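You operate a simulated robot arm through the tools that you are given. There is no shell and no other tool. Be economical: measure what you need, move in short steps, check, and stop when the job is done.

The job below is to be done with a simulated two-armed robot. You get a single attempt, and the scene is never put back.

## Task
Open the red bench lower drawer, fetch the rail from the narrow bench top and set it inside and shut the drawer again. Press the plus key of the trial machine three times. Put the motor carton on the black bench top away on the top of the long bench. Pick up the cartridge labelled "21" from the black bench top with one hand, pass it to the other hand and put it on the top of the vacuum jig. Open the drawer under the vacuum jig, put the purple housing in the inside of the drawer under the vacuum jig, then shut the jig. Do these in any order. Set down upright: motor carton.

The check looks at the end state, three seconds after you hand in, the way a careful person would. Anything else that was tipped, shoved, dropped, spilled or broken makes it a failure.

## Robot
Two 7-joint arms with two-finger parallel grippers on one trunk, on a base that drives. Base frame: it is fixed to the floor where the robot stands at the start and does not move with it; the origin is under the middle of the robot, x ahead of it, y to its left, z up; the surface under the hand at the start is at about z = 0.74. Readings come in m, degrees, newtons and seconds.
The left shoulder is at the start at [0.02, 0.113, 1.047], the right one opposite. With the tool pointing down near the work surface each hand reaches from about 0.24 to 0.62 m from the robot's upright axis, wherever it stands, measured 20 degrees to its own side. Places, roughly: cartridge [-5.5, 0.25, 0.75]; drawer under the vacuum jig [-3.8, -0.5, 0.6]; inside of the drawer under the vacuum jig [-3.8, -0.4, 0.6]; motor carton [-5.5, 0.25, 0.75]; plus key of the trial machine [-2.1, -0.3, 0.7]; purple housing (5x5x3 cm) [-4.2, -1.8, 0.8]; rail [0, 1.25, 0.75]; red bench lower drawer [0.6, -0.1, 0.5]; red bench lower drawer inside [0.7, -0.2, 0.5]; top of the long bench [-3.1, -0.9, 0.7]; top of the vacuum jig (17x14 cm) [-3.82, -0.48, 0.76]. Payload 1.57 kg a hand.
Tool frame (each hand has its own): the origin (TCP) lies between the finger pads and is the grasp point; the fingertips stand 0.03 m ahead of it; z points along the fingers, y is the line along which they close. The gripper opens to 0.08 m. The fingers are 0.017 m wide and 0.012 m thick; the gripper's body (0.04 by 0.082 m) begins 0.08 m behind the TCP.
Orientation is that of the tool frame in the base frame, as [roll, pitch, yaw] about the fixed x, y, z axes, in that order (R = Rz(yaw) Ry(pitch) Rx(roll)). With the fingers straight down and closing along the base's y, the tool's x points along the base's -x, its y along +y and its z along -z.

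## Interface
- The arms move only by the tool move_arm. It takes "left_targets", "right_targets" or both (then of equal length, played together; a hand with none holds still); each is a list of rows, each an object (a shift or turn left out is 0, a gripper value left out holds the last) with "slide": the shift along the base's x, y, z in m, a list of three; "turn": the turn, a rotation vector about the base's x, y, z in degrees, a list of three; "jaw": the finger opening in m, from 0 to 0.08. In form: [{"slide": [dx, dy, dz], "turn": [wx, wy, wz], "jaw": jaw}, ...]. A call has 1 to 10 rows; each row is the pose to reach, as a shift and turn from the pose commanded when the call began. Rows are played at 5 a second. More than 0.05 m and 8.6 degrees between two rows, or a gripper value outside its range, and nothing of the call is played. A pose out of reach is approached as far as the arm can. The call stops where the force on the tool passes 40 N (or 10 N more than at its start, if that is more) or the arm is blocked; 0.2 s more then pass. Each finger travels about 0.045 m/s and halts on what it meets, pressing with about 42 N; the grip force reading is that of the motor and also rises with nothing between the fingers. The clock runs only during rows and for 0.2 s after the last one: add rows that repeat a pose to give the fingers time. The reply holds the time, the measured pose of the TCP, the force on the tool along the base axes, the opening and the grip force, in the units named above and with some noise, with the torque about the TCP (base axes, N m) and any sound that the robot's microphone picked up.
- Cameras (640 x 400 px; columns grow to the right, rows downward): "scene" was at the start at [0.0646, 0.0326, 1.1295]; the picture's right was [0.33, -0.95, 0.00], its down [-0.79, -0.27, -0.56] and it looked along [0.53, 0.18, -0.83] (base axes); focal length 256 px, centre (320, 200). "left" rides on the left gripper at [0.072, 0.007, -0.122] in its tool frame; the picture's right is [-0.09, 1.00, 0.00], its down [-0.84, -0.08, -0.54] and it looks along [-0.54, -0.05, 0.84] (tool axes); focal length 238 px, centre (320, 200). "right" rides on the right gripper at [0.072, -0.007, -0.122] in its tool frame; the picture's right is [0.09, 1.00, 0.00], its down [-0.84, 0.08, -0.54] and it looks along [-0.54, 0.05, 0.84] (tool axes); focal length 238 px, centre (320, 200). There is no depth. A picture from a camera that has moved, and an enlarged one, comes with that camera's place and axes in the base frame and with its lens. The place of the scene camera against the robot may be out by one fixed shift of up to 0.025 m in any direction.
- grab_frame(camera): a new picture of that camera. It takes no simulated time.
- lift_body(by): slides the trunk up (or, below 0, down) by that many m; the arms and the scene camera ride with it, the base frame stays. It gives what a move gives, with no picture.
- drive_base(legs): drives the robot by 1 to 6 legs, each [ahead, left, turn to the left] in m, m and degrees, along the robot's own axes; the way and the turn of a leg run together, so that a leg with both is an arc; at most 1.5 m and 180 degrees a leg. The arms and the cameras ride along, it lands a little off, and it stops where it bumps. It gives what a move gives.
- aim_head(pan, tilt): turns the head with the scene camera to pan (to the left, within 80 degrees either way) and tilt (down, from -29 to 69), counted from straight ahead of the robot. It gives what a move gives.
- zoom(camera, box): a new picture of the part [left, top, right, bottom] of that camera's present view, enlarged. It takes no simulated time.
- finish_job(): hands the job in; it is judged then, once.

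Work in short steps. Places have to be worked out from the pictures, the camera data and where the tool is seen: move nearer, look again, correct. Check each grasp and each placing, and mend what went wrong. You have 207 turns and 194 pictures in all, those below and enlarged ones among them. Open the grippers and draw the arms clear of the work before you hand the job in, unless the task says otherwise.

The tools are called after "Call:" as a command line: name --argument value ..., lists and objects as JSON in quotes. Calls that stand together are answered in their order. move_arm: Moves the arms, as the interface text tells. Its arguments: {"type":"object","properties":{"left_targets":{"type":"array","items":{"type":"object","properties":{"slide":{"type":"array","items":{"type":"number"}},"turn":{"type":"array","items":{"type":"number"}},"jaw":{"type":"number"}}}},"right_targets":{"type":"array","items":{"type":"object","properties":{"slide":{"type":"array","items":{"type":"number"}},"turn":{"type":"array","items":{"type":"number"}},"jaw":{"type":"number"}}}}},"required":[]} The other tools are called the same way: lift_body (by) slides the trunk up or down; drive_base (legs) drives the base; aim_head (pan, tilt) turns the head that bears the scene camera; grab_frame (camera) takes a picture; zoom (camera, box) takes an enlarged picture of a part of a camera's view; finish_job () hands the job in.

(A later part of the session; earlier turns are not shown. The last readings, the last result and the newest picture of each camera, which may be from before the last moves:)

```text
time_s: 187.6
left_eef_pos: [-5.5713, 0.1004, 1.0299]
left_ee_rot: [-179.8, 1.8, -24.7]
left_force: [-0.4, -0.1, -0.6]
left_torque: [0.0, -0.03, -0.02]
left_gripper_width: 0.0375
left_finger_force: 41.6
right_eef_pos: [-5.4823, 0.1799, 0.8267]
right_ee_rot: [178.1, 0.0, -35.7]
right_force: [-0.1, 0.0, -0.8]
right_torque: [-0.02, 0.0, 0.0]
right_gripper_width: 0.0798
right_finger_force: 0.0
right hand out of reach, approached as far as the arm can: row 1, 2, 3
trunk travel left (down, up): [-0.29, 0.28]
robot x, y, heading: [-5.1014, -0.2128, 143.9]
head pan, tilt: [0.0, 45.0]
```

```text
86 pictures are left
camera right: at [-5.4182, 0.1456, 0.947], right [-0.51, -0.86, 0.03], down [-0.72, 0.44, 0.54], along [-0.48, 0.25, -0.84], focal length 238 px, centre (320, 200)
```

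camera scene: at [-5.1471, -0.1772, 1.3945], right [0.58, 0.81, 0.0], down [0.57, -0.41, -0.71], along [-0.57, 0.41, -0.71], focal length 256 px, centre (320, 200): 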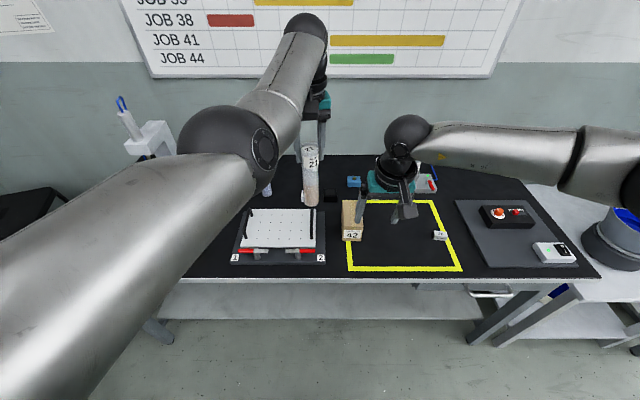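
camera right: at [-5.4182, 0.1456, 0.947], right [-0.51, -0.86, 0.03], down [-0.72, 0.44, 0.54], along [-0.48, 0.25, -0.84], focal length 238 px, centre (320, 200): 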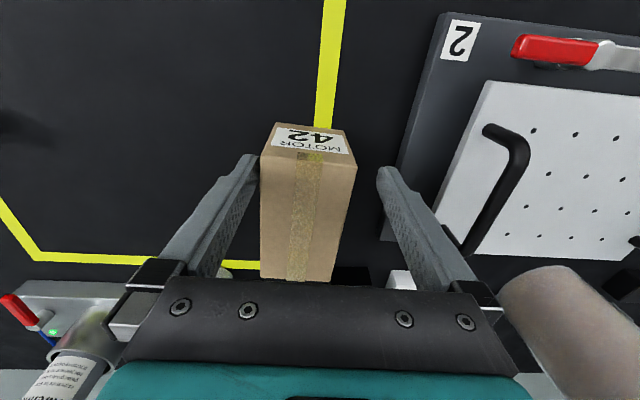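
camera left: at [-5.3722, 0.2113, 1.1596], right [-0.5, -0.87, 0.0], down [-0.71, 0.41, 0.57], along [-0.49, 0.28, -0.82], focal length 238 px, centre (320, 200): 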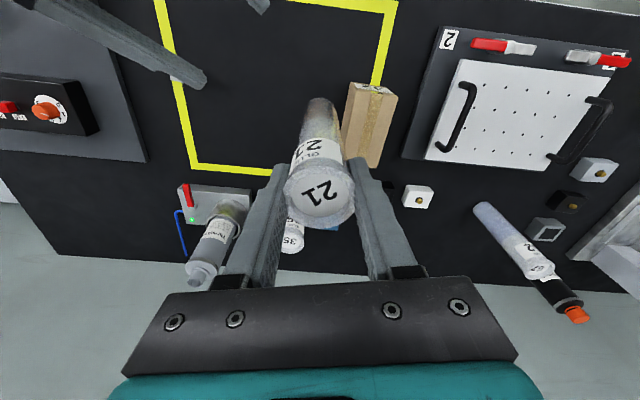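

Only a forward shift of ~3 cm is missing; use the base for it after raising the hand slightly.

Call:
move_arm --right_targets '[{"slide": [0.0, 0.0, 0.02]}]'

Call:
drive_base --legs '[[0.035, 0, 0]]'

Call:
grab_frame --camera "right"

```text
time_s: 188.0
left_eef_pos: [-5.5702, 0.1005, 1.0307]
left_ee_rot: [-179.8, 2.0, -24.9]
left_force: [0.1, -0.3, -1.0]
left_torque: [0.01, 0.03, -0.03]
left_gripper_width: 0.0374
left_finger_force: 41.6
right_eef_pos: [-5.4814, 0.1802, 0.8462]
right_ee_rot: [178.2, 0.0, -35.7]
right_force: [0.3, 0.5, 0.3]
right_torque: [0.04, -0.02, -0.01]
right_gripper_width: 0.0799
right_finger_force: 0.0
trunk travel left (down, up): [-0.29, 0.28]
robot x, y, heading: [-5.1015, -0.2067, 144.1]
head pan, tilt: [0.0, 45.0]
```

```text
time_s: 188.8
left_eef_pos: [-5.5991, 0.1224, 1.0303]
left_ee_rot: [-179.8, 1.9, -24.7]
left_force: [-0.6, 0.5, -1.1]
left_torque: [-0.01, -0.01, -0.01]
left_gripper_width: 0.0373
left_finger_force: 42.2
right_eef_pos: [-5.5097, 0.2008, 0.8456]
right_ee_rot: [178.2, -0.2, -35.6]
right_force: [-0.2, -0.2, 0.2]
right_torque: [-0.01, -0.02, -0.01]
right_gripper_width: 0.0802
right_finger_force: 0.1
trunk travel left (down, up): [-0.29, 0.28]
robot x, y, heading: [-5.1303, -0.1895, 143.9]
head pan, tilt: [0.0, 45.0]
```

```text
85 pictures are left
camera right: at [-5.4457, 0.1673, 0.9663], right [-0.51, -0.86, 0.03], down [-0.72, 0.44, 0.54], along [-0.48, 0.25, -0.84], focal length 238 px, centre (320, 200)
```

right: 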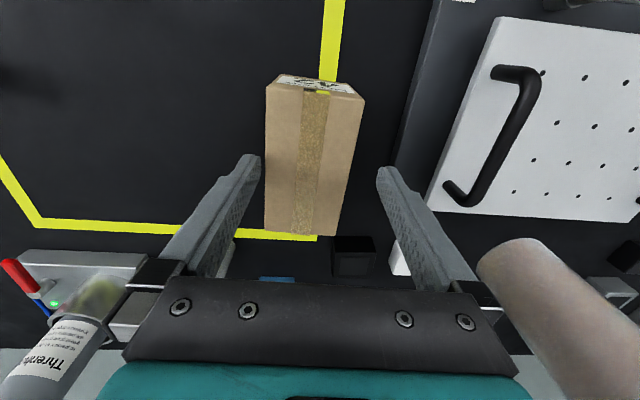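

Carton is skewed ~6° and offset ~8 mm; correct both, and descend.

Call:
move_arm --right_targets '[{"slide": [0.004, 0.007, 0], "turn": [0, 0, -6]}, {"slide": [0.004, 0.007, -0.02], "turn": [0, 0, -6]}]'

Call:
grab_frame --camera "right"

```text
time_s: 189.4
left_eef_pos: [-5.5982, 0.1209, 1.0308]
left_ee_rot: [-179.7, 1.9, -24.7]
left_force: [0.1, 0.3, 0.0]
left_torque: [-0.02, 0.03, 0.01]
left_gripper_width: 0.0371
left_finger_force: 41.7
right_eef_pos: [-5.5047, 0.2071, 0.8249]
right_ee_rot: [178.2, 0.0, -41.8]
right_force: [0.1, 1.3, 0.1]
right_torque: [-0.03, 0.01, 0.01]
right_gripper_width: 0.0797
right_finger_force: 0.1
trunk travel left (down, up): [-0.29, 0.28]
robot x, y, heading: [-5.1291, -0.1902, 144.1]
head pan, tilt: [0.0, 45.0]
```

```text
84 pictures are left
camera right: at [-5.4446, 0.1677, 0.9467], right [-0.59, -0.8, 0.03], down [-0.67, 0.51, 0.54], along [-0.45, 0.3, -0.84], focal length 238 px, centre (320, 200)
```

right: 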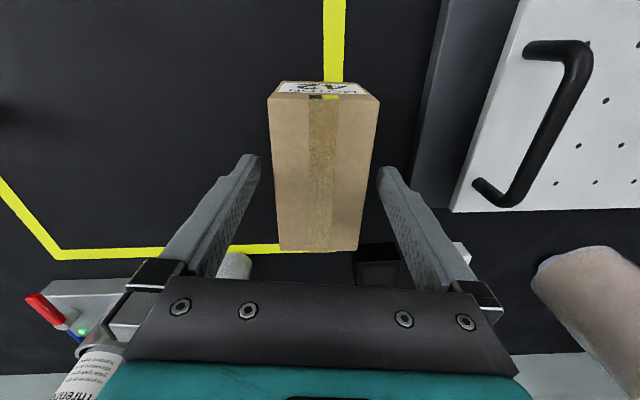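

Well centred and aligned. Descend to z≈0.788 and close.

Call:
move_arm --right_targets '[{"slide": [0, 0, -0.02]}, {"slide": [0, 0, -0.037]}, {"slide": [0, 0, -0.037], "jaw": 0.0}, {"slide": [0, 0, -0.037], "jaw": 0.0}, {"slide": [0, 0, -0.037], "jaw": 0.0}, {"slide": [0, 0, -0.037], "jaw": 0.0}]'

Call:
move_arm --right_targets '[{"slide": [0, 0, 0.03]}, {"slide": [0, 0, 0.06]}, {"slide": [0, 0, 0.09]}]'

Call:
grab_frame --camera "right"

```text
time_s: 190.8
left_eef_pos: [-5.5986, 0.1203, 1.0306]
left_ee_rot: [-179.8, 1.9, -24.8]
left_force: [-0.1, -0.3, -1.5]
left_torque: [0.02, 0.0, -0.02]
left_gripper_width: 0.0374
left_finger_force: 41.9
right_eef_pos: [-5.4975, 0.2016, 0.7942]
right_ee_rot: [178.1, 0.1, -41.7]
right_force: [-4.2, -0.6, 10.2]
right_torque: [0.15, -0.27, 0.29]
right_gripper_width: 0.0606
right_finger_force: 40.2
right hand out of reach, approached as far as the arm can: row 1, 2, 3, 4, 5, 6
trunk travel left (down, up): [-0.29, 0.28]
robot x, y, heading: [-5.1273, -0.1897, 144.2]
head pan, tilt: [0.0, 45.0]
```

```text
time_s: 191.7
left_eef_pos: [-5.5993, 0.1212, 1.0298]
left_ee_rot: [-179.8, 1.8, -24.8]
left_force: [0.4, 0.0, -0.2]
left_torque: [-0.02, 0.0, 0.0]
left_gripper_width: 0.037
left_finger_force: 42.0
right_eef_pos: [-5.4956, 0.203, 0.8825]
right_ee_rot: [178.2, -0.1, -41.7]
right_force: [-1.0, -0.2, -4.7]
right_torque: [-0.03, -0.07, 0.0]
right_gripper_width: 0.0606
right_finger_force: 41.9
trunk travel left (down, up): [-0.29, 0.28]
robot x, y, heading: [-5.1299, -0.1915, 144.2]
head pan, tilt: [0.0, 45.0]
```

```text
83 pictures are left
camera right: at [-5.436, 0.1635, 1.0021], right [-0.59, -0.8, 0.03], down [-0.67, 0.51, 0.54], along [-0.45, 0.3, -0.84], focal length 238 px, centre (320, 200)
```

right: 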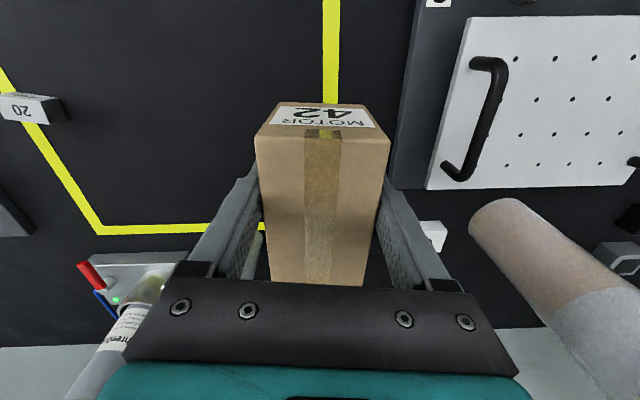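

Carton is held and lifted. Back away, turn to heading ~56° and look at the jig side of the long bench.

Call:
drive_base --legs '[[-0.4, 0, 0], [0, 0, -88]]'

Call:
aim_head --pan -35 --tilt 35

Call:
grab_frame --camera "scene"

Call:
aim_head --pan -78 --tilt 30

Call:
grab_frame --camera "scene"

```text
time_s: 197.9
left_eef_pos: [-4.507, 0.0548, 1.0308]
left_ee_rot: [-179.8, 1.9, -112.8]
left_force: [0.6, 0.0, -0.2]
left_torque: [0.0, 0.02, 0.0]
left_gripper_width: 0.0368
left_finger_force: 41.9
right_eef_pos: [-4.4212, -0.0444, 0.8803]
right_ee_rot: [178.1, 0.0, -129.6]
right_force: [-0.5, -0.2, -5.0]
right_torque: [-0.04, 0.04, -0.02]
right_gripper_width: 0.0604
right_finger_force: 42.3
trunk travel left (down, up): [-0.29, 0.28]
robot x, y, heading: [-4.8011, -0.4256, 56.0]
head pan, tilt: [0.0, 45.0]
```

```text
time_s: 198.9
left_eef_pos: [-4.5059, 0.0549, 1.0294]
left_ee_rot: [-179.8, 1.9, -112.8]
left_force: [0.1, -0.5, -1.2]
left_torque: [0.01, 0.0, 0.01]
left_gripper_width: 0.037
left_finger_force: 41.5
right_eef_pos: [-4.4216, -0.0453, 0.8806]
right_ee_rot: [178.2, -0.2, -129.7]
right_force: [0.5, 0.2, -5.7]
right_torque: [-0.05, 0.06, 0.01]
right_gripper_width: 0.0606
right_finger_force: 41.8
trunk travel left (down, up): [-0.29, 0.28]
robot x, y, heading: [-4.8045, -0.4247, 56.2]
head pan, tilt: [-35.0, 35.0]
```

```text
82 pictures are left
camera scene: at [-4.7264, -0.3754, 1.3492], right [0.36, -0.93, 0.0], down [-0.54, -0.21, -0.82], along [0.76, 0.3, -0.57], focal length 256 px, centre (320, 200)
```

scene: 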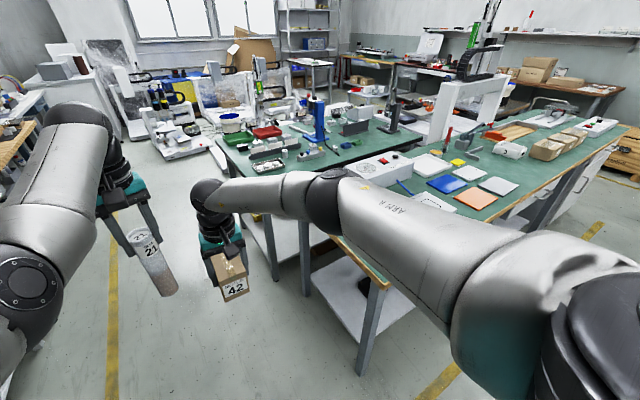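

```text
time_s: 200.0
left_eef_pos: [-4.5061, 0.0545, 1.0297]
left_ee_rot: [-179.8, 1.9, -112.8]
left_force: [-0.8, 0.2, -0.3]
left_torque: [0.01, 0.02, 0.03]
left_gripper_width: 0.0368
left_finger_force: 42.0
right_eef_pos: [-4.4203, -0.0443, 0.8811]
right_ee_rot: [178.2, -0.1, -129.8]
right_force: [-0.6, -0.5, -4.8]
right_torque: [-0.07, 0.05, 0.02]
right_gripper_width: 0.0606
right_finger_force: 42.0
trunk travel left (down, up): [-0.29, 0.28]
robot x, y, heading: [-4.8036, -0.4293, 56.3]
head pan, tilt: [-78.0, 30.0]
```

```text
81 pictures are left
camera scene: at [-4.7246, -0.4409, 1.357], right [-0.37, -0.93, 0.0], down [-0.46, 0.19, -0.87], along [0.8, -0.32, -0.5], focal length 256 px, centre (320, 200)
```

scene: 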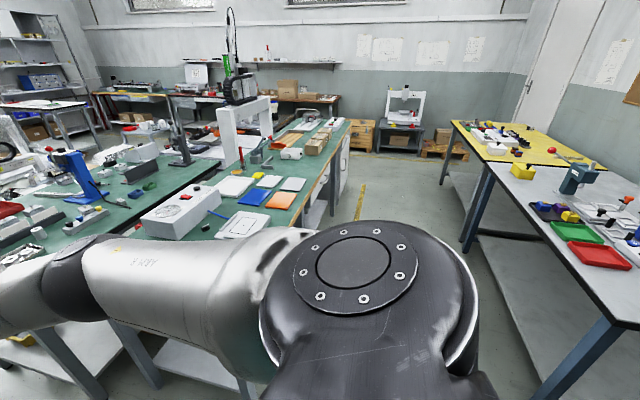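

Zoom on the jig area.

Call:
zoom --camera "scene" --box '[130, 140, 350, 270]'

Call:
zoom --camera "scene" --box '[440, 110, 640, 290]'

```text
2.91 times, centred on (240, 205) of scene
camera zoom: at [-4.7246, -0.4409, 1.357], right [-0.37, -0.93, 0.0], down [-0.46, 0.19, -0.87], along [0.8, -0.32, -0.5], focal length 745 px, centre (553, 186)
```

zoom: 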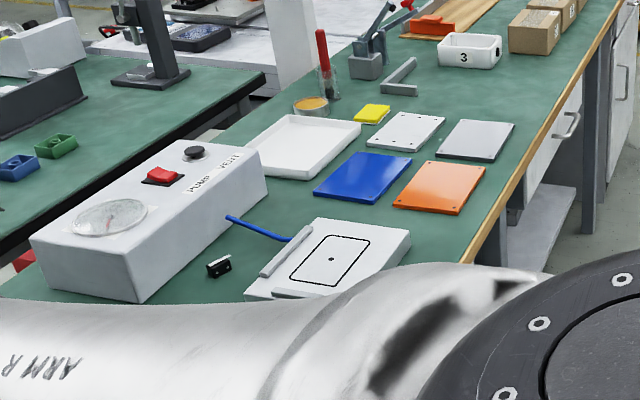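

```text
2.22 times, centred on (540, 200) of scene
camera zoom: at [-4.7246, -0.4409, 1.357], right [-0.37, -0.93, 0.0], down [-0.46, 0.19, -0.87], along [0.8, -0.32, -0.5], focal length 569 px, centre (-169, 200)
```

zoom: 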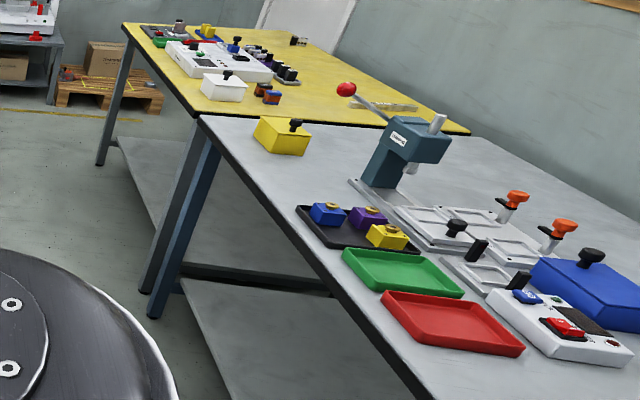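

The jig is the white grooved pad with blue hose at (−3.84,−0.465); bench SW edge is ~0.17 m in front of it. Drive sideways to face it, keeping a bit back.

Call:
drive_base --legs '[[-0.14, 0, 0], [0, -0.84, -1]]'

Call:
aim_head --pan -5 --tilt 45

Call:
grab_frame --camera "scene"

Call:
grab_frame --camera "right"

```text
time_s: 205.4
left_eef_pos: [-3.8861, -0.5515, 1.0299]
left_ee_rot: [-179.8, 1.9, -114.6]
left_force: [0.6, 0.8, -0.9]
left_torque: [0.01, 0.05, 0.03]
left_gripper_width: 0.037
left_finger_force: 41.9
right_eef_pos: [-3.8039, -0.6528, 0.8806]
right_ee_rot: [178.1, -0.1, -131.5]
right_force: [0.5, -0.3, -5.5]
right_torque: [-0.09, 0.0, 0.0]
right_gripper_width: 0.0603
right_finger_force: 42.2
trunk travel left (down, up): [-0.29, 0.28]
robot x, y, heading: [-4.1948, -1.0259, 54.3]
head pan, tilt: [-78.0, 30.0]
```

```text
time_s: 206.9
left_eef_pos: [-3.886, -0.5503, 1.0291]
left_ee_rot: [-179.8, 1.9, -114.6]
left_force: [0.6, 0.1, -0.9]
left_torque: [-0.01, 0.0, -0.01]
left_gripper_width: 0.037
left_finger_force: 42.3
right_eef_pos: [-3.8043, -0.6541, 0.8815]
right_ee_rot: [178.3, 0.0, -131.6]
right_force: [0.3, 0.3, -4.5]
right_torque: [-0.05, 0.05, 0.02]
right_gripper_width: 0.0603
right_finger_force: 41.6
trunk travel left (down, up): [-0.29, 0.28]
robot x, y, heading: [-4.1951, -1.0238, 54.1]
head pan, tilt: [-5.0, 45.0]
```

```text
78 pictures are left
camera scene: at [-4.1491, -0.9423, 1.3344], right [0.76, -0.65, 0.0], down [-0.46, -0.54, -0.71], along [0.46, 0.54, -0.71], focal length 256 px, centre (320, 200)
```

scene: 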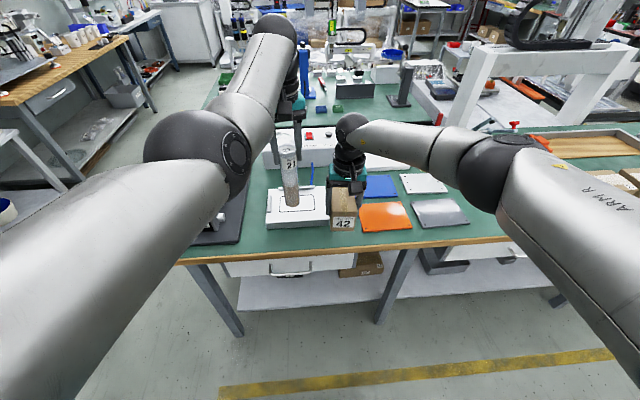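

```text
77 pictures are left
camera right: at [-3.8441, -0.7134, 1.0019], right [-0.81, 0.59, 0.03], down [0.51, 0.67, 0.54], along [0.3, 0.45, -0.84], focal length 238 px, centre (320, 200)
```

right: 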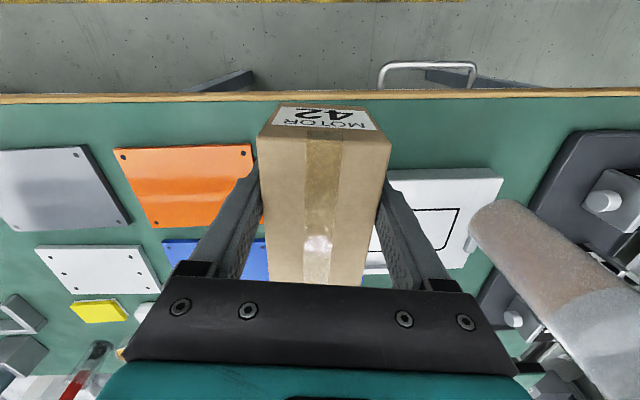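

The gap between jig and orange plate is ~15 cm – fits the carton. Move over it (forward 6 cm, align yaw) and lower.

Call:
move_arm --right_targets '[{"slide": [0.014, 0.026, 0], "turn": [0, 0, 3]}, {"slide": [0.0285, 0.053, 0], "turn": [0, 0, 5.7]}, {"slide": [0.0285, 0.053, -0.03], "turn": [0, 0, 5.7]}, {"slide": [0.0285, 0.053, -0.06], "turn": [0, 0, 5.7]}]'

Call:
grab_frame --camera "right"

Call:
zoom --camera "scene" --box '[240, 120, 480, 280]'

```text
time_s: 207.9
left_eef_pos: [-3.8871, -0.5519, 1.0313]
left_ee_rot: [-179.8, 1.8, -114.6]
left_force: [-0.9, 1.8, -0.5]
left_torque: [-0.01, 0.07, -0.03]
left_gripper_width: 0.0369
left_finger_force: 41.8
right_eef_pos: [-3.8067, -0.6286, 0.8503]
right_ee_rot: [178.1, 0.0, -125.8]
right_force: [0.3, -1.2, -5.4]
right_torque: [-0.08, 0.04, 0.04]
right_gripper_width: 0.0601
right_finger_force: 41.7
right hand out of reach, approached as far as the arm can: row 2, 3, 4
trunk travel left (down, up): [-0.29, 0.28]
robot x, y, heading: [-4.1961, -1.023, 54.6]
head pan, tilt: [-5.0, 45.0]
```

```text
76 pictures are left
camera right: at [-3.8404, -0.6931, 0.9713], right [-0.86, 0.51, 0.03], down [0.44, 0.71, 0.54], along [0.25, 0.48, -0.84], focal length 238 px, centre (320, 200)
```

right: 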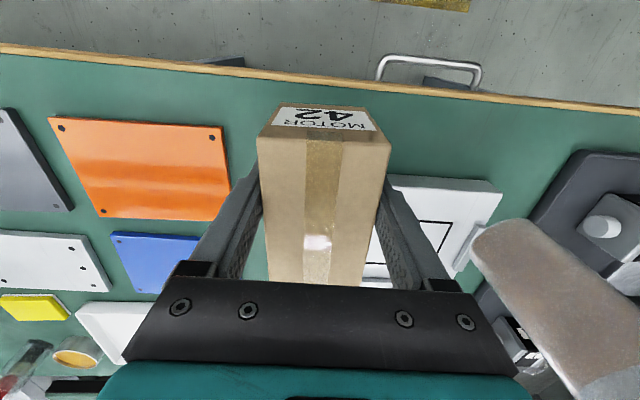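

```text
2.50 times, centred on (360, 200) of scene
camera zoom: at [-4.1488, -0.9424, 1.3344], right [0.76, -0.65, 0.0], down [-0.46, -0.54, -0.71], along [0.46, 0.54, -0.71], focal length 640 px, centre (220, 200)
```

zoom: 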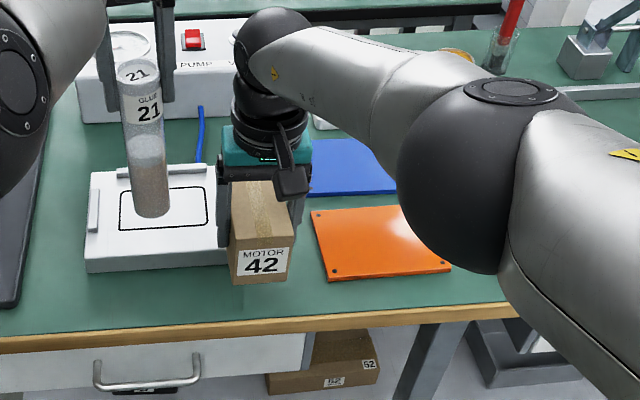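

Use the base for the remaining 4.5 cm forward / 1.5 cm right.

Call:
drive_base --legs '[[0.045, -0.015, 0]]'

Call:
grab_frame --camera "right"

Call:
zoom --camera "scene" --box '[240, 120, 480, 280]'

```text
time_s: 208.8
left_eef_pos: [-3.8478, -0.5243, 1.0298]
left_ee_rot: [-179.9, 1.9, -114.6]
left_force: [1.0, 0.1, -1.8]
left_torque: [-0.03, 0.01, 0.01]
left_gripper_width: 0.0374
left_finger_force: 42.3
right_eef_pos: [-3.7662, -0.6008, 0.85]
right_ee_rot: [178.2, -0.1, -125.8]
right_force: [-0.1, 0.8, -4.8]
right_torque: [-0.1, 0.06, 0.03]
right_gripper_width: 0.0603
right_finger_force: 41.8
trunk travel left (down, up): [-0.29, 0.28]
robot x, y, heading: [-4.1595, -0.9942, 54.5]
head pan, tilt: [-5.0, 45.0]
```

```text
74 pictures are left
camera right: at [-3.8018, -0.6651, 0.9708], right [-0.86, 0.51, 0.03], down [0.44, 0.71, 0.54], along [0.25, 0.48, -0.84], focal length 238 px, centre (320, 200)
```

right: 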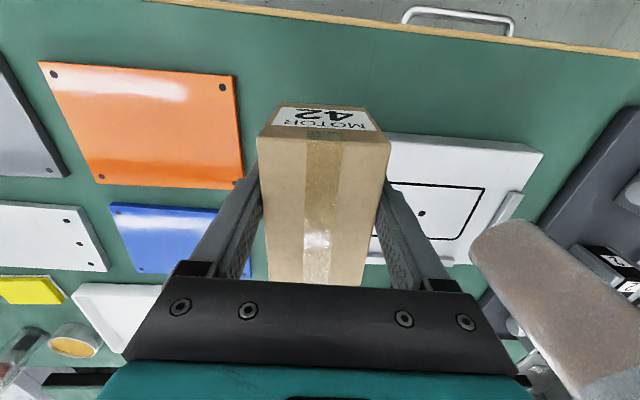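

```text
2.50 times, centred on (360, 200) of scene
camera zoom: at [-4.1101, -0.9138, 1.3343], right [0.76, -0.65, 0.0], down [-0.46, -0.54, -0.71], along [0.46, 0.54, -0.71], focal length 640 px, centre (220, 200)
```

zoom: 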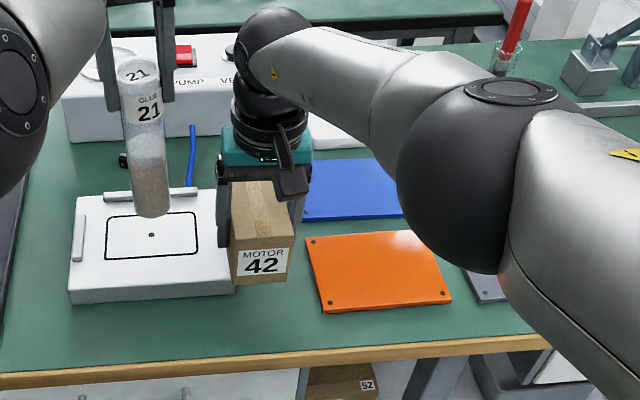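

Carton is centred in the gap (±3 cm margins). Lower via the trunk 5 cm (cartridge stays above the jig), then small arm steps.

Call:
lift_body --by -0.05

Call:
move_arm --right_targets '[{"slide": [0, 0, -0.005]}, {"slide": [0, 0, -0.01]}, {"slide": [0, 0, -0.014]}]'

Call:
grab_frame --camera "right"

```text
time_s: 209.5
left_eef_pos: [-3.8485, -0.5246, 0.987]
left_ee_rot: [-179.9, 1.9, -114.8]
left_force: [-0.4, 0.4, -1.0]
left_torque: [0.02, 0.04, -0.01]
left_gripper_width: 0.0371
left_finger_force: 42.5
right_eef_pos: [-3.7656, -0.5958, 0.8169]
right_ee_rot: [177.8, 1.1, -125.8]
right_force: [-0.4, -1.3, 13.5]
right_torque: [0.01, 0.37, 0.07]
right_gripper_width: 0.0601
right_finger_force: 41.6
trunk travel left (down, up): [-0.247, 0.323]
robot x, y, heading: [-4.1593, -0.997, 54.6]
head pan, tilt: [-5.0, 45.0]
stopped: the force on the tool passed its limit at 50 N (the readings are from after the stop); the commanded pose is now the measured one
```

```text
time_s: 210.3
left_eef_pos: [-3.8483, -0.5263, 0.9883]
left_ee_rot: [-179.8, 1.9, -114.8]
left_force: [0.5, -0.8, 0.0]
left_torque: [-0.03, 0.03, -0.02]
left_gripper_width: 0.0368
left_finger_force: 42.0
right_eef_pos: [-3.7667, -0.595, 0.8099]
right_ee_rot: [177.8, 1.7, -125.9]
right_force: [1.7, 4.6, 38.8]
right_torque: [0.69, 0.66, -0.06]
right_gripper_width: 0.0596
right_finger_force: 42.2
right hand out of reach, approached as far as the arm can: row 3
trunk travel left (down, up): [-0.247, 0.323]
robot x, y, heading: [-4.1599, -0.9905, 54.3]
head pan, tilt: [-5.0, 45.0]
```

```text
72 pictures are left
camera right: at [-3.8015, -0.6637, 0.9285], right [-0.86, 0.51, 0.04], down [0.43, 0.7, 0.57], along [0.26, 0.51, -0.82], focal length 238 px, centre (320, 200)
```

right: 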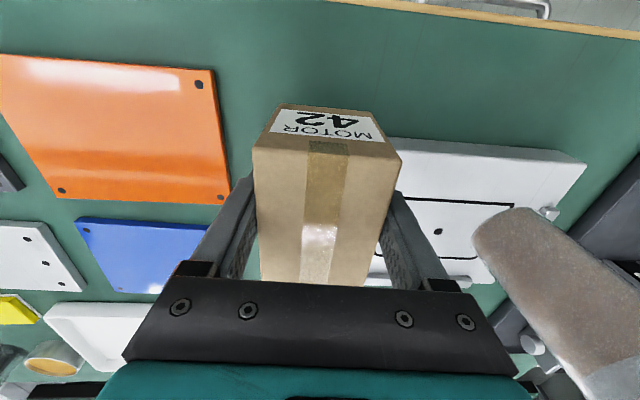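

Contact came 2 cm too high – the carton is catching the jig's edge. Lift, shift 3 cm right, and retry.

Call:
move_arm --right_targets '[{"slide": [0, 0, 0.02]}, {"slide": [0, 0, 0.035], "turn": [0.8, -1.8, 0]}]'

Call:
drive_base --legs '[[0.0, -0.03, 0]]'

Call:
grab_frame --camera "right"

Call:
zoom --camera "scene" --box '[240, 120, 480, 280]'

```text
time_s: 210.9
left_eef_pos: [-3.8477, -0.5243, 0.9873]
left_ee_rot: [-179.7, 1.9, -114.6]
left_force: [0.3, 0.8, -1.2]
left_torque: [0.02, 0.05, 0.0]
left_gripper_width: 0.037
left_finger_force: 42.4
right_eef_pos: [-3.767, -0.6007, 0.8357]
right_ee_rot: [179.1, 2.2, -125.9]
right_force: [-0.4, -0.8, -4.4]
right_torque: [-0.08, 0.06, 0.01]
right_gripper_width: 0.0599
right_finger_force: 42.2
trunk travel left (down, up): [-0.247, 0.323]
robot x, y, heading: [-4.1579, -0.9917, 54.2]
head pan, tilt: [-5.0, 45.0]
```

```text
time_s: 211.7
left_eef_pos: [-3.8223, -0.543, 0.9874]
left_ee_rot: [-179.9, 1.9, -114.6]
left_force: [0.6, 0.4, -0.4]
left_torque: [0.0, 0.04, -0.02]
left_gripper_width: 0.0372
left_finger_force: 42.0
right_eef_pos: [-3.7415, -0.618, 0.8375]
right_ee_rot: [178.8, 2.4, -125.8]
right_force: [0.0, 0.0, -4.7]
right_torque: [-0.08, 0.07, 0.0]
right_gripper_width: 0.0597
right_finger_force: 42.0
trunk travel left (down, up): [-0.247, 0.323]
robot x, y, heading: [-4.1332, -1.0109, 54.4]
head pan, tilt: [-5.0, 45.0]
```

```text
71 pictures are left
camera right: at [-3.78, -0.6842, 0.9556], right [-0.86, 0.51, 0.02], down [0.42, 0.7, 0.58], along [0.28, 0.51, -0.82], focal length 238 px, centre (320, 200)
```

right: 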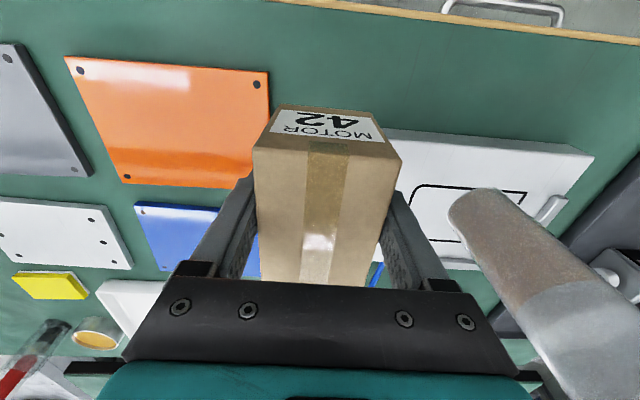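

```text
2.50 times, centred on (360, 200) of scene
camera zoom: at [-4.0858, -0.9326, 1.2918], right [0.76, -0.65, 0.0], down [-0.46, -0.54, -0.71], along [0.46, 0.54, -0.71], focal length 640 px, centre (220, 200)
```

zoom: 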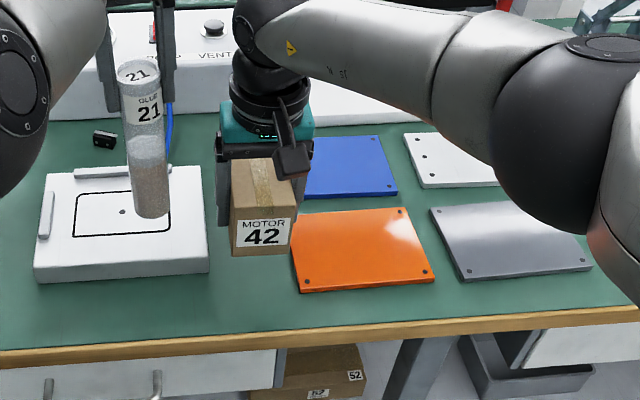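

Level the tool, nudge 5 mm left, drive 3 cm forward, then lower.

Call:
drive_base --legs '[[0.03, 0.005, 0]]'

Call:
move_arm --right_targets '[{"slide": [0, 0, 0], "turn": [-2.6, 0.4, 0]}, {"slide": [0, 0, -0.012], "turn": [-2.6, 0.4, 0]}, {"slide": [0, 0, -0.024], "turn": [-2.6, 0.4, 0]}, {"slide": [0, 0, -0.032], "turn": [-2.6, 0.4, 0]}, {"slide": [0, 0, -0.04], "turn": [-2.6, 0.4, 0]}, {"slide": [0, 0, -0.046], "turn": [-2.6, 0.4, 0]}]'

Call:
zoom --camera "scene" --box '[240, 120, 480, 280]'

```text
time_s: 212.6
left_eef_pos: [-3.8095, -0.5146, 0.9874]
left_ee_rot: [-179.8, 1.8, -114.6]
left_force: [-0.1, -0.4, -0.5]
left_torque: [-0.03, -0.02, -0.03]
left_gripper_width: 0.0372
left_finger_force: 41.9
right_eef_pos: [-3.7281, -0.589, 0.8365]
right_ee_rot: [179.0, 2.3, -125.8]
right_force: [0.7, -0.7, -5.0]
right_torque: [-0.05, 0.07, 0.03]
right_gripper_width: 0.0598
right_finger_force: 41.7
trunk travel left (down, up): [-0.247, 0.323]
robot x, y, heading: [-4.1201, -0.9828, 54.4]
head pan, tilt: [-5.0, 45.0]
```

```text
time_s: 214.0
left_eef_pos: [-3.8108, -0.5148, 0.987]
left_ee_rot: [-179.8, 1.9, -114.5]
left_force: [0.6, 0.0, -0.2]
left_torque: [0.0, -0.02, 0.01]
left_gripper_width: 0.0371
left_finger_force: 42.0
right_eef_pos: [-3.7329, -0.5964, 0.7932]
right_ee_rot: [-179.9, 0.1, -125.8]
right_force: [0.1, -0.3, -5.3]
right_torque: [-0.04, 0.02, 0.0]
right_gripper_width: 0.0599
right_finger_force: 42.2
right hand out of reach, approached as far as the arm can: row 4, 5, 6
trunk travel left (down, up): [-0.247, 0.323]
robot x, y, heading: [-4.1165, -0.9855, 54.5]
head pan, tilt: [-5.0, 45.0]
```

```text
2.50 times, centred on (360, 200) of scene
camera zoom: at [-4.0734, -0.9051, 1.2919], right [0.76, -0.65, 0.0], down [-0.46, -0.54, -0.71], along [0.46, 0.54, -0.71], focal length 640 px, centre (220, 200)
```

zoom: 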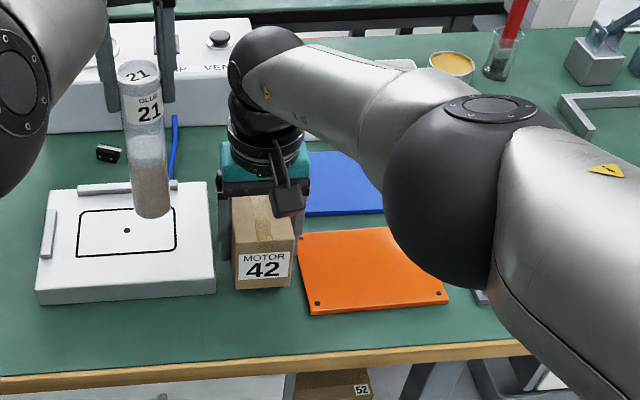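

Carton is in the gap just above the bench. Lower a few more mm until contact.

Call:
move_arm --right_targets '[{"slide": [0, 0, -0.004]}, {"slide": [0, 0, -0.008]}, {"slide": [0, 0, -0.012]}]'

```text
time_s: 214.8
left_eef_pos: [-3.8097, -0.5147, 0.9879]
left_ee_rot: [-179.8, 1.8, -114.6]
left_force: [-0.5, -0.5, -0.3]
left_torque: [-0.01, -0.03, -0.03]
left_gripper_width: 0.037
left_finger_force: 42.4
right_eef_pos: [-3.7335, -0.5996, 0.7823]
right_ee_rot: [-179.9, 0.0, -125.8]
right_force: [1.0, -0.6, -5.9]
right_torque: [-0.08, 0.05, 0.01]
right_gripper_width: 0.0596
right_finger_force: 42.3
right hand out of reach, approached as far as the arm can: row 3
trunk travel left (down, up): [-0.247, 0.323]
robot x, y, heading: [-4.1183, -0.9867, 54.2]
head pan, tilt: [-5.0, 45.0]
```

Call:
move_arm --right_targets '[{"slide": [0, 0, -0.004]}, {"slide": [0, 0, -0.008]}, {"slide": [0, 0, -0.012]}]'

Call:
grab_frame --camera "right"

```text
time_s: 215.6
left_eef_pos: [-3.8115, -0.5165, 0.9878]
left_ee_rot: [-179.8, 2.0, -114.6]
left_force: [-0.2, 0.4, -0.9]
left_torque: [0.04, 0.01, -0.03]
left_gripper_width: 0.037
left_finger_force: 42.1
right_eef_pos: [-3.7332, -0.6021, 0.7796]
right_ee_rot: [-179.9, 0.8, -125.7]
right_force: [2.6, -0.1, 33.8]
right_torque: [0.4, 0.29, 0.0]
right_gripper_width: 0.06
right_finger_force: 41.7
right hand out of reach, approached as far as the arm can: row 3
trunk travel left (down, up): [-0.247, 0.323]
robot x, y, heading: [-4.1211, -0.9838, 54.1]
head pan, tilt: [-5.0, 45.0]
```

```text
68 pictures are left
camera right: at [-3.772, -0.6645, 0.9005], right [-0.86, 0.51, 0.0], down [0.42, 0.72, 0.55], along [0.28, 0.47, -0.83], focal length 238 px, centre (320, 200)
```

right: 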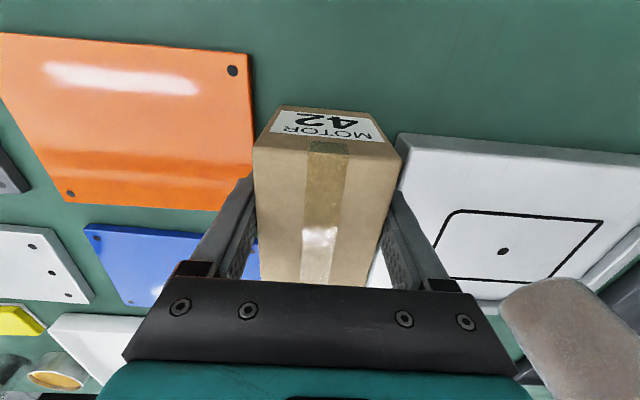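

Contact with the bench top. Relieve, open to 0.072 and rise.

Call:
move_arm --right_targets '[{"slide": [0, 0, 0.003]}, {"slide": [0, 0, 0.003], "jaw": 0.072}, {"slide": [0, 0, 0.003], "jaw": 0.072}, {"slide": [0, 0, 0.003], "jaw": 0.072}, {"slide": [0, 0, 0.02], "jaw": 0.072}, {"slide": [0, 0, 0.05], "jaw": 0.072}, {"slide": [0, 0, 0.09], "jaw": 0.072}, {"slide": [0, 0, 0.13], "jaw": 0.08}]'

Call:
grab_frame --camera "right"

Call:
grab_frame --camera "left"

```text
time_s: 217.4
left_eef_pos: [-3.8095, -0.5159, 0.9876]
left_ee_rot: [-179.9, 1.9, -114.6]
left_force: [0.7, -0.3, -0.2]
left_torque: [-0.01, 0.04, -0.03]
left_gripper_width: 0.0371
left_finger_force: 41.4
right_eef_pos: [-3.7337, -0.6047, 0.9018]
right_ee_rot: [-179.9, 0.0, -125.8]
right_force: [0.2, -0.7, 0.2]
right_torque: [0.01, 0.0, -0.02]
right_gripper_width: 0.0802
right_finger_force: 0.0
right hand out of reach, approached as far as the arm can: row 5, 6
trunk travel left (down, up): [-0.247, 0.323]
robot x, y, heading: [-4.1222, -0.9836, 54.3]
head pan, tilt: [-5.0, 45.0]
```

```text
67 pictures are left
camera right: at [-3.7708, -0.6667, 1.0231], right [-0.86, 0.51, 0.0], down [0.43, 0.72, 0.54], along [0.28, 0.47, -0.84], focal length 238 px, centre (320, 200)
```

right: 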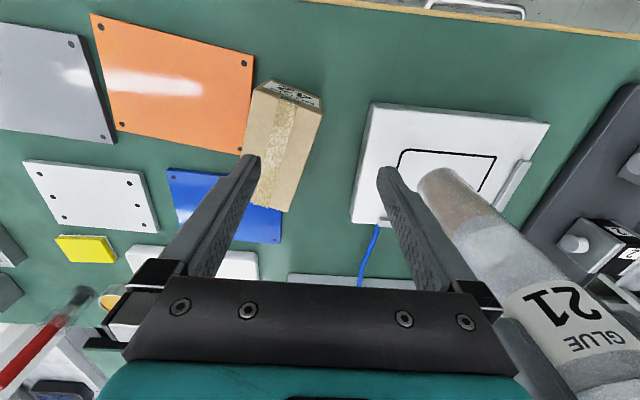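

```text
66 pictures are left
camera left: at [-3.8478, -0.582, 1.1067], right [-0.87, 0.5, 0.0], down [0.41, 0.71, 0.57], along [0.28, 0.49, -0.82], focal length 238 px, centre (320, 200)
```

left: 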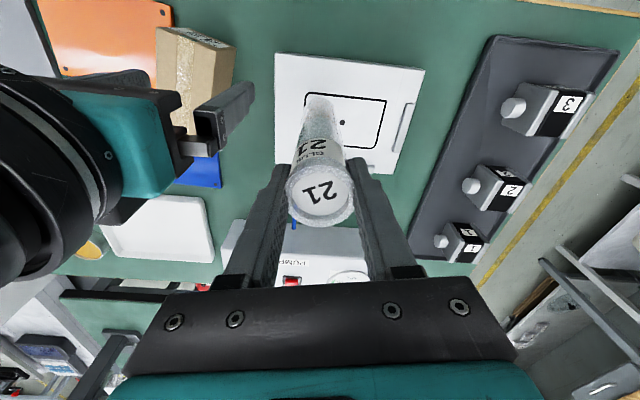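

The carton seems shifted/rotated; inspect with zoom.

Call:
zoom --camera "right" --box '[80, 0, 400, 260]'

Call:
zoom --camera "scene" --box '[300, 120, 460, 260]'

```text
1.54 times, centred on (240, 130) of right
camera zoom: at [-3.7708, -0.6667, 1.0231], right [-0.86, 0.51, 0.0], down [0.43, 0.72, 0.54], along [0.28, 0.47, -0.84], focal length 367 px, centre (443, 308)
```

zoom: 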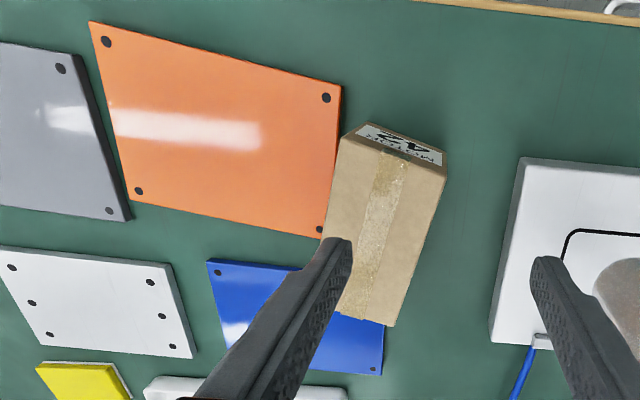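

```text
2.86 times, centred on (380, 190) of scene
camera zoom: at [-4.0724, -0.9064, 1.2919], right [0.76, -0.65, 0.0], down [-0.46, -0.54, -0.71], along [0.46, 0.54, -0.71], focal length 732 px, centre (149, 229)
```

zoom: 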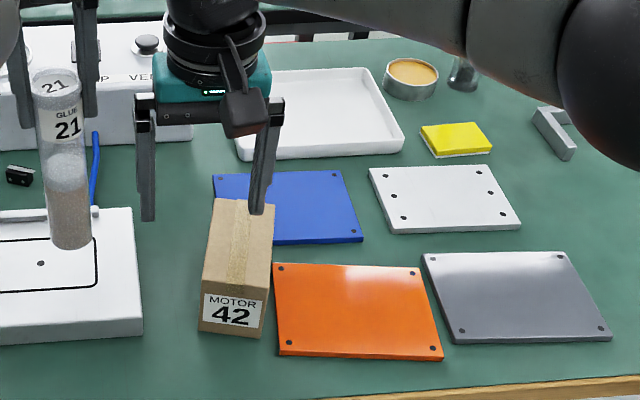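

Carton stands upright on the bench between jig and plates. Now retreat the right hand and bring the cartridge above the jig centre (−3.825,−0.478).

Call:
move_arm --right_targets '[{"slide": [-0.01, -0.03, 0.02]}, {"slide": [-0.01, -0.065, 0.04]}, {"slide": [-0.01, -0.1, 0.05]}, {"slide": [-0.01, -0.13, 0.05]}]' --left_targets '[{"slide": [0, 0, 0.0]}, {"slide": [-0.005, 0.012, 0]}, {"slide": [-0.01, 0.025, 0]}, {"slide": [-0.0155, 0.038, 0]}]'

Call:
zoom --camera "scene" --box '[220, 100, 460, 260]'

Call:
grab_frame --camera "left"

```text
time_s: 218.4
left_eef_pos: [-3.8316, -0.4846, 0.989]
left_ee_rot: [-179.8, 1.9, -114.6]
left_force: [-0.2, 0.1, 0.3]
left_torque: [0.02, 0.03, -0.02]
left_gripper_width: 0.0369
left_finger_force: 42.3
left hand out of reach, approached as far as the arm can: row 3, 4
right_eef_pos: [-3.745, -0.733, 0.9565]
right_ee_rot: [-180.0, 0.0, -125.9]
right_force: [0.3, -0.5, -0.1]
right_torque: [0.0, 0.01, 0.03]
right_gripper_width: 0.0797
right_finger_force: 0.0
trunk travel left (down, up): [-0.247, 0.323]
robot x, y, heading: [-4.1178, -0.9879, 54.6]
head pan, tilt: [-5.0, 45.0]
```

```text
2.50 times, centred on (340, 180) of scene
camera zoom: at [-4.0736, -0.9058, 1.2919], right [0.76, -0.65, 0.0], down [-0.46, -0.54, -0.71], along [0.46, 0.54, -0.71], focal length 640 px, centre (270, 250)
```

zoom: 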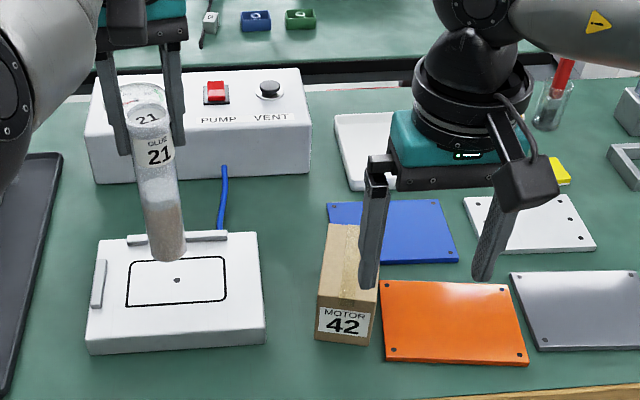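

```text
62 pictures are left
camera left: at [-3.8706, -0.5506, 1.1076], right [-0.87, 0.5, 0.0], down [0.41, 0.71, 0.57], along [0.28, 0.49, -0.82], focal length 238 px, centre (320, 200)
```

left: 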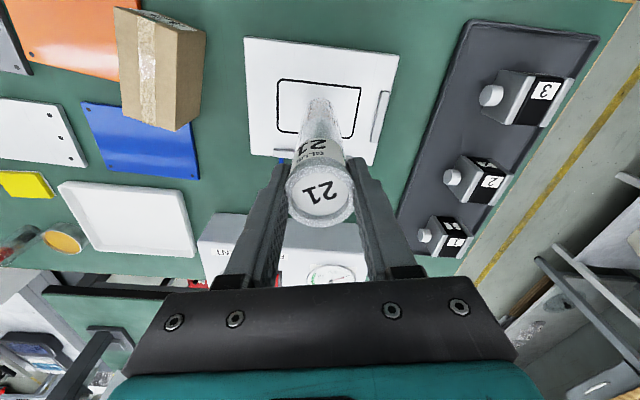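

Cartridge is over the jig. Lower by trunk 5 cm, then arm in small steps until contact.

Call:
lift_body --by -0.05

Call:
move_arm --left_targets '[{"slide": [0, 0, -0.003]}, {"slide": [0, 0, -0.006]}, {"slide": [0, 0, -0.009]}, {"slide": [0, 0, -0.012]}]'

Call:
zoom --camera "scene" --box '[220, 100, 460, 260]'

```text
time_s: 219.3
left_eef_pos: [-3.8315, -0.485, 0.9393]
left_ee_rot: [-179.8, 1.9, -114.6]
left_force: [0.1, -0.3, -0.4]
left_torque: [0.0, 0.01, 0.0]
left_gripper_width: 0.0368
left_finger_force: 41.8
right_eef_pos: [-3.7448, -0.7343, 0.9059]
right_ee_rot: [-179.9, 0.1, -125.9]
right_force: [0.7, 0.4, 0.5]
right_torque: [-0.04, -0.01, -0.02]
right_gripper_width: 0.08
right_finger_force: 0.1
trunk travel left (down, up): [-0.197, 0.373]
robot x, y, heading: [-4.1174, -0.9837, 53.9]
head pan, tilt: [-5.0, 45.0]
```

```text
time_s: 220.3
left_eef_pos: [-3.8309, -0.4833, 0.9336]
left_ee_rot: [-179.6, 2.9, -114.5]
left_force: [-2.2, -4.2, 36.7]
left_torque: [-0.34, 0.32, 0.04]
left_gripper_width: 0.0374
left_finger_force: 42.1
right_eef_pos: [-3.7455, -0.7352, 0.9067]
right_ee_rot: [-179.9, 0.2, -125.8]
right_force: [0.3, 0.1, 0.9]
right_torque: [-0.03, 0.0, -0.01]
right_gripper_width: 0.0799
right_finger_force: 0.1
trunk travel left (down, up): [-0.197, 0.373]
robot x, y, heading: [-4.1173, -0.9856, 54.6]
head pan, tilt: [-5.0, 45.0]
```

```text
2.50 times, centred on (340, 180) of scene
camera zoom: at [-4.0754, -0.9086, 1.2425], right [0.76, -0.65, 0.0], down [-0.46, -0.53, -0.71], along [0.46, 0.54, -0.7], focal length 640 px, centre (270, 250)
```

zoom: 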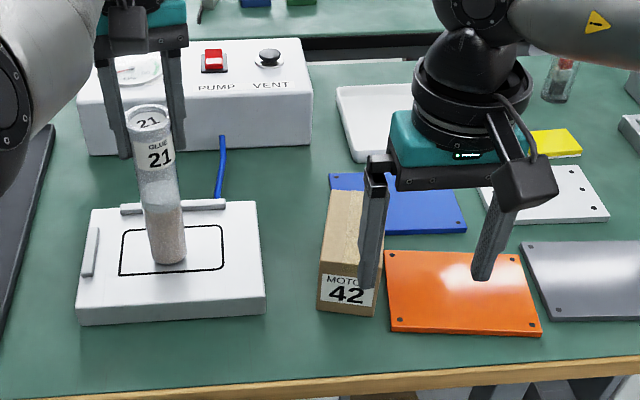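

Contact on the jig. Relieve the load, open the left gripper modestly, check, then rise.

Call:
move_arm --left_targets '[{"slide": [0, 0, 0.004]}, {"slide": [0, 0, 0.005]}, {"slide": [0, 0, 0.005], "jaw": 0.06}, {"slide": [0, 0, 0.005], "jaw": 0.06}, {"slide": [0, 0, 0.005], "jaw": 0.06}, {"slide": [0, 0, 0.005], "jaw": 0.06}]'

Call:
grab_frame --camera "left"

```text
time_s: 221.7
left_eef_pos: [-3.8316, -0.4834, 0.9303]
left_ee_rot: [-179.8, 1.9, -114.6]
left_force: [0.0, 0.2, 0.9]
left_torque: [0.01, 0.01, 0.03]
left_gripper_width: 0.06
left_finger_force: 0.0
right_eef_pos: [-3.7446, -0.7328, 0.9052]
right_ee_rot: [-180.0, 0.1, -125.7]
right_force: [0.2, 0.6, 0.5]
right_torque: [0.05, 0.02, 0.0]
right_gripper_width: 0.0801
right_finger_force: 0.1
trunk travel left (down, up): [-0.197, 0.373]
robot x, y, heading: [-4.1235, -0.9843, 54.5]
head pan, tilt: [-5.0, 45.0]
```

```text
60 pictures are left
camera left: at [-3.8706, -0.5504, 1.05], right [-0.87, 0.5, 0.0], down [0.41, 0.71, 0.57], along [0.28, 0.49, -0.82], focal length 238 px, centre (320, 200)
```

left: 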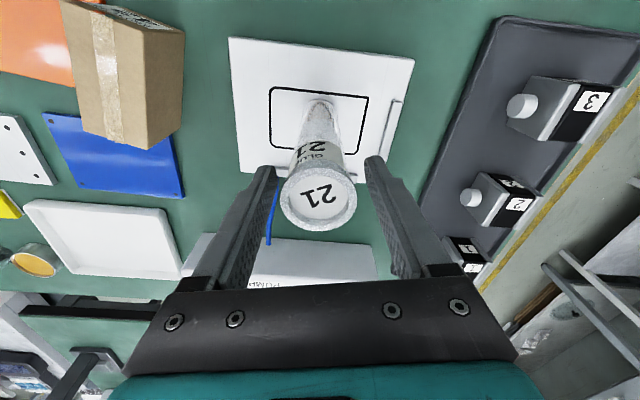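

Cartridge stands on its own. Raise the trunk to withdraw vertically.

Call:
lift_body --by 0.12

Call:
move_arm --left_targets '[{"slide": [-0.03, -0.03, 0.01]}, {"slide": [-0.06, -0.06, 0.02]}, {"slide": [-0.09, -0.09, 0.02]}]' --right_targets '[{"slide": [0.01, -0.03, 0]}, {"slide": [0.02, -0.06, 0]}, {"slide": [0.02, -0.06, 0]}]'

Call:
drive_base --legs '[[-0.15, 0, 0]]'

Call:
aim_head --pan -12 --tilt 45

Call:
grab_frame --camera "scene"

```text
time_s: 223.2
left_eef_pos: [-3.8319, -0.4837, 1.051]
left_ee_rot: [-179.9, 1.9, -114.6]
left_force: [-0.4, -0.2, 0.4]
left_torque: [0.03, -0.03, -0.03]
left_gripper_width: 0.0599
left_finger_force: 0.0
right_eef_pos: [-3.7456, -0.7327, 1.024]
right_ee_rot: [-179.9, 0.1, -125.8]
right_force: [0.1, 0.2, 0.4]
right_torque: [0.05, -0.02, 0.03]
right_gripper_width: 0.0804
right_finger_force: 0.0
trunk travel left (down, up): [-0.317, 0.253]
robot x, y, heading: [-4.1198, -0.9857, 54.4]
head pan, tilt: [-5.0, 45.0]
```

```text
time_s: 224.0
left_eef_pos: [-3.8779, -0.5146, 1.0409]
left_ee_rot: [-179.8, 1.9, -114.5]
left_force: [0.4, -0.6, 0.7]
left_torque: [0.0, -0.01, -0.02]
left_gripper_width: 0.0599
left_finger_force: 0.0
left hand out of reach, approached as far as the arm can: row 2, 3
right_eef_pos: [-3.7254, -0.7931, 1.027]
right_ee_rot: [-179.9, 0.0, -125.8]
right_force: [0.2, 0.4, -0.1]
right_torque: [0.01, -0.02, 0.02]
right_gripper_width: 0.0797
right_finger_force: 0.0
trunk travel left (down, up): [-0.317, 0.253]
robot x, y, heading: [-4.1211, -0.9876, 54.5]
head pan, tilt: [-5.0, 45.0]
```

```text
time_s: 225.4
left_eef_pos: [-3.9632, -0.6344, 1.0422]
left_ee_rot: [-179.8, 1.9, -114.7]
left_force: [-0.2, 0.2, -0.6]
left_torque: [0.02, -0.05, -0.01]
left_gripper_width: 0.06
left_finger_force: 0.0
right_eef_pos: [-3.8108, -0.9127, 1.0276]
right_ee_rot: [-179.9, 0.0, -126.0]
right_force: [0.2, -0.1, 0.4]
right_torque: [0.03, -0.01, -0.01]
right_gripper_width: 0.08
right_finger_force: 0.1
trunk travel left (down, up): [-0.317, 0.253]
robot x, y, heading: [-4.2043, -1.1084, 54.2]
head pan, tilt: [-5.0, 45.0]
```

```text
time_s: 226.0
left_eef_pos: [-3.9615, -0.6328, 1.0405]
left_ee_rot: [-179.8, 1.9, -114.7]
left_force: [-0.6, -0.7, -0.2]
left_torque: [-0.02, 0.01, -0.02]
left_gripper_width: 0.0601
left_finger_force: 0.1
right_eef_pos: [-3.8099, -0.9111, 1.0264]
right_ee_rot: [-179.9, 0.1, -125.9]
right_force: [0.2, -0.1, -0.1]
right_torque: [0.0, -0.02, 0.01]
right_gripper_width: 0.0798
right_finger_force: 0.0
trunk travel left (down, up): [-0.317, 0.253]
robot x, y, heading: [-4.2062, -1.1034, 54.4]
head pan, tilt: [-12.0, 45.0]
```

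```text
59 pictures are left
camera scene: at [-4.1523, -1.0318, 1.3619], right [0.67, -0.74, 0.0], down [-0.52, -0.48, -0.71], along [0.52, 0.48, -0.71], focal length 256 px, centre (320, 200)
```

scene: 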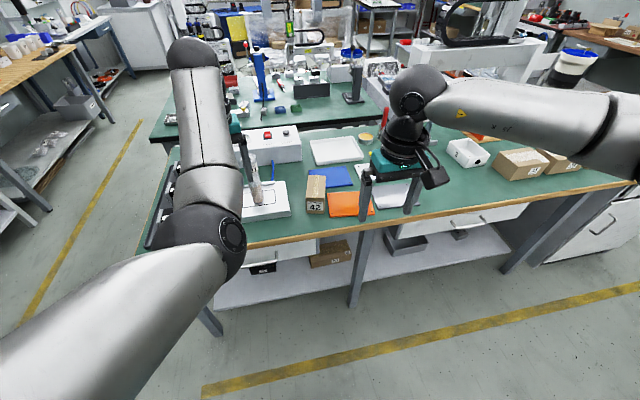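

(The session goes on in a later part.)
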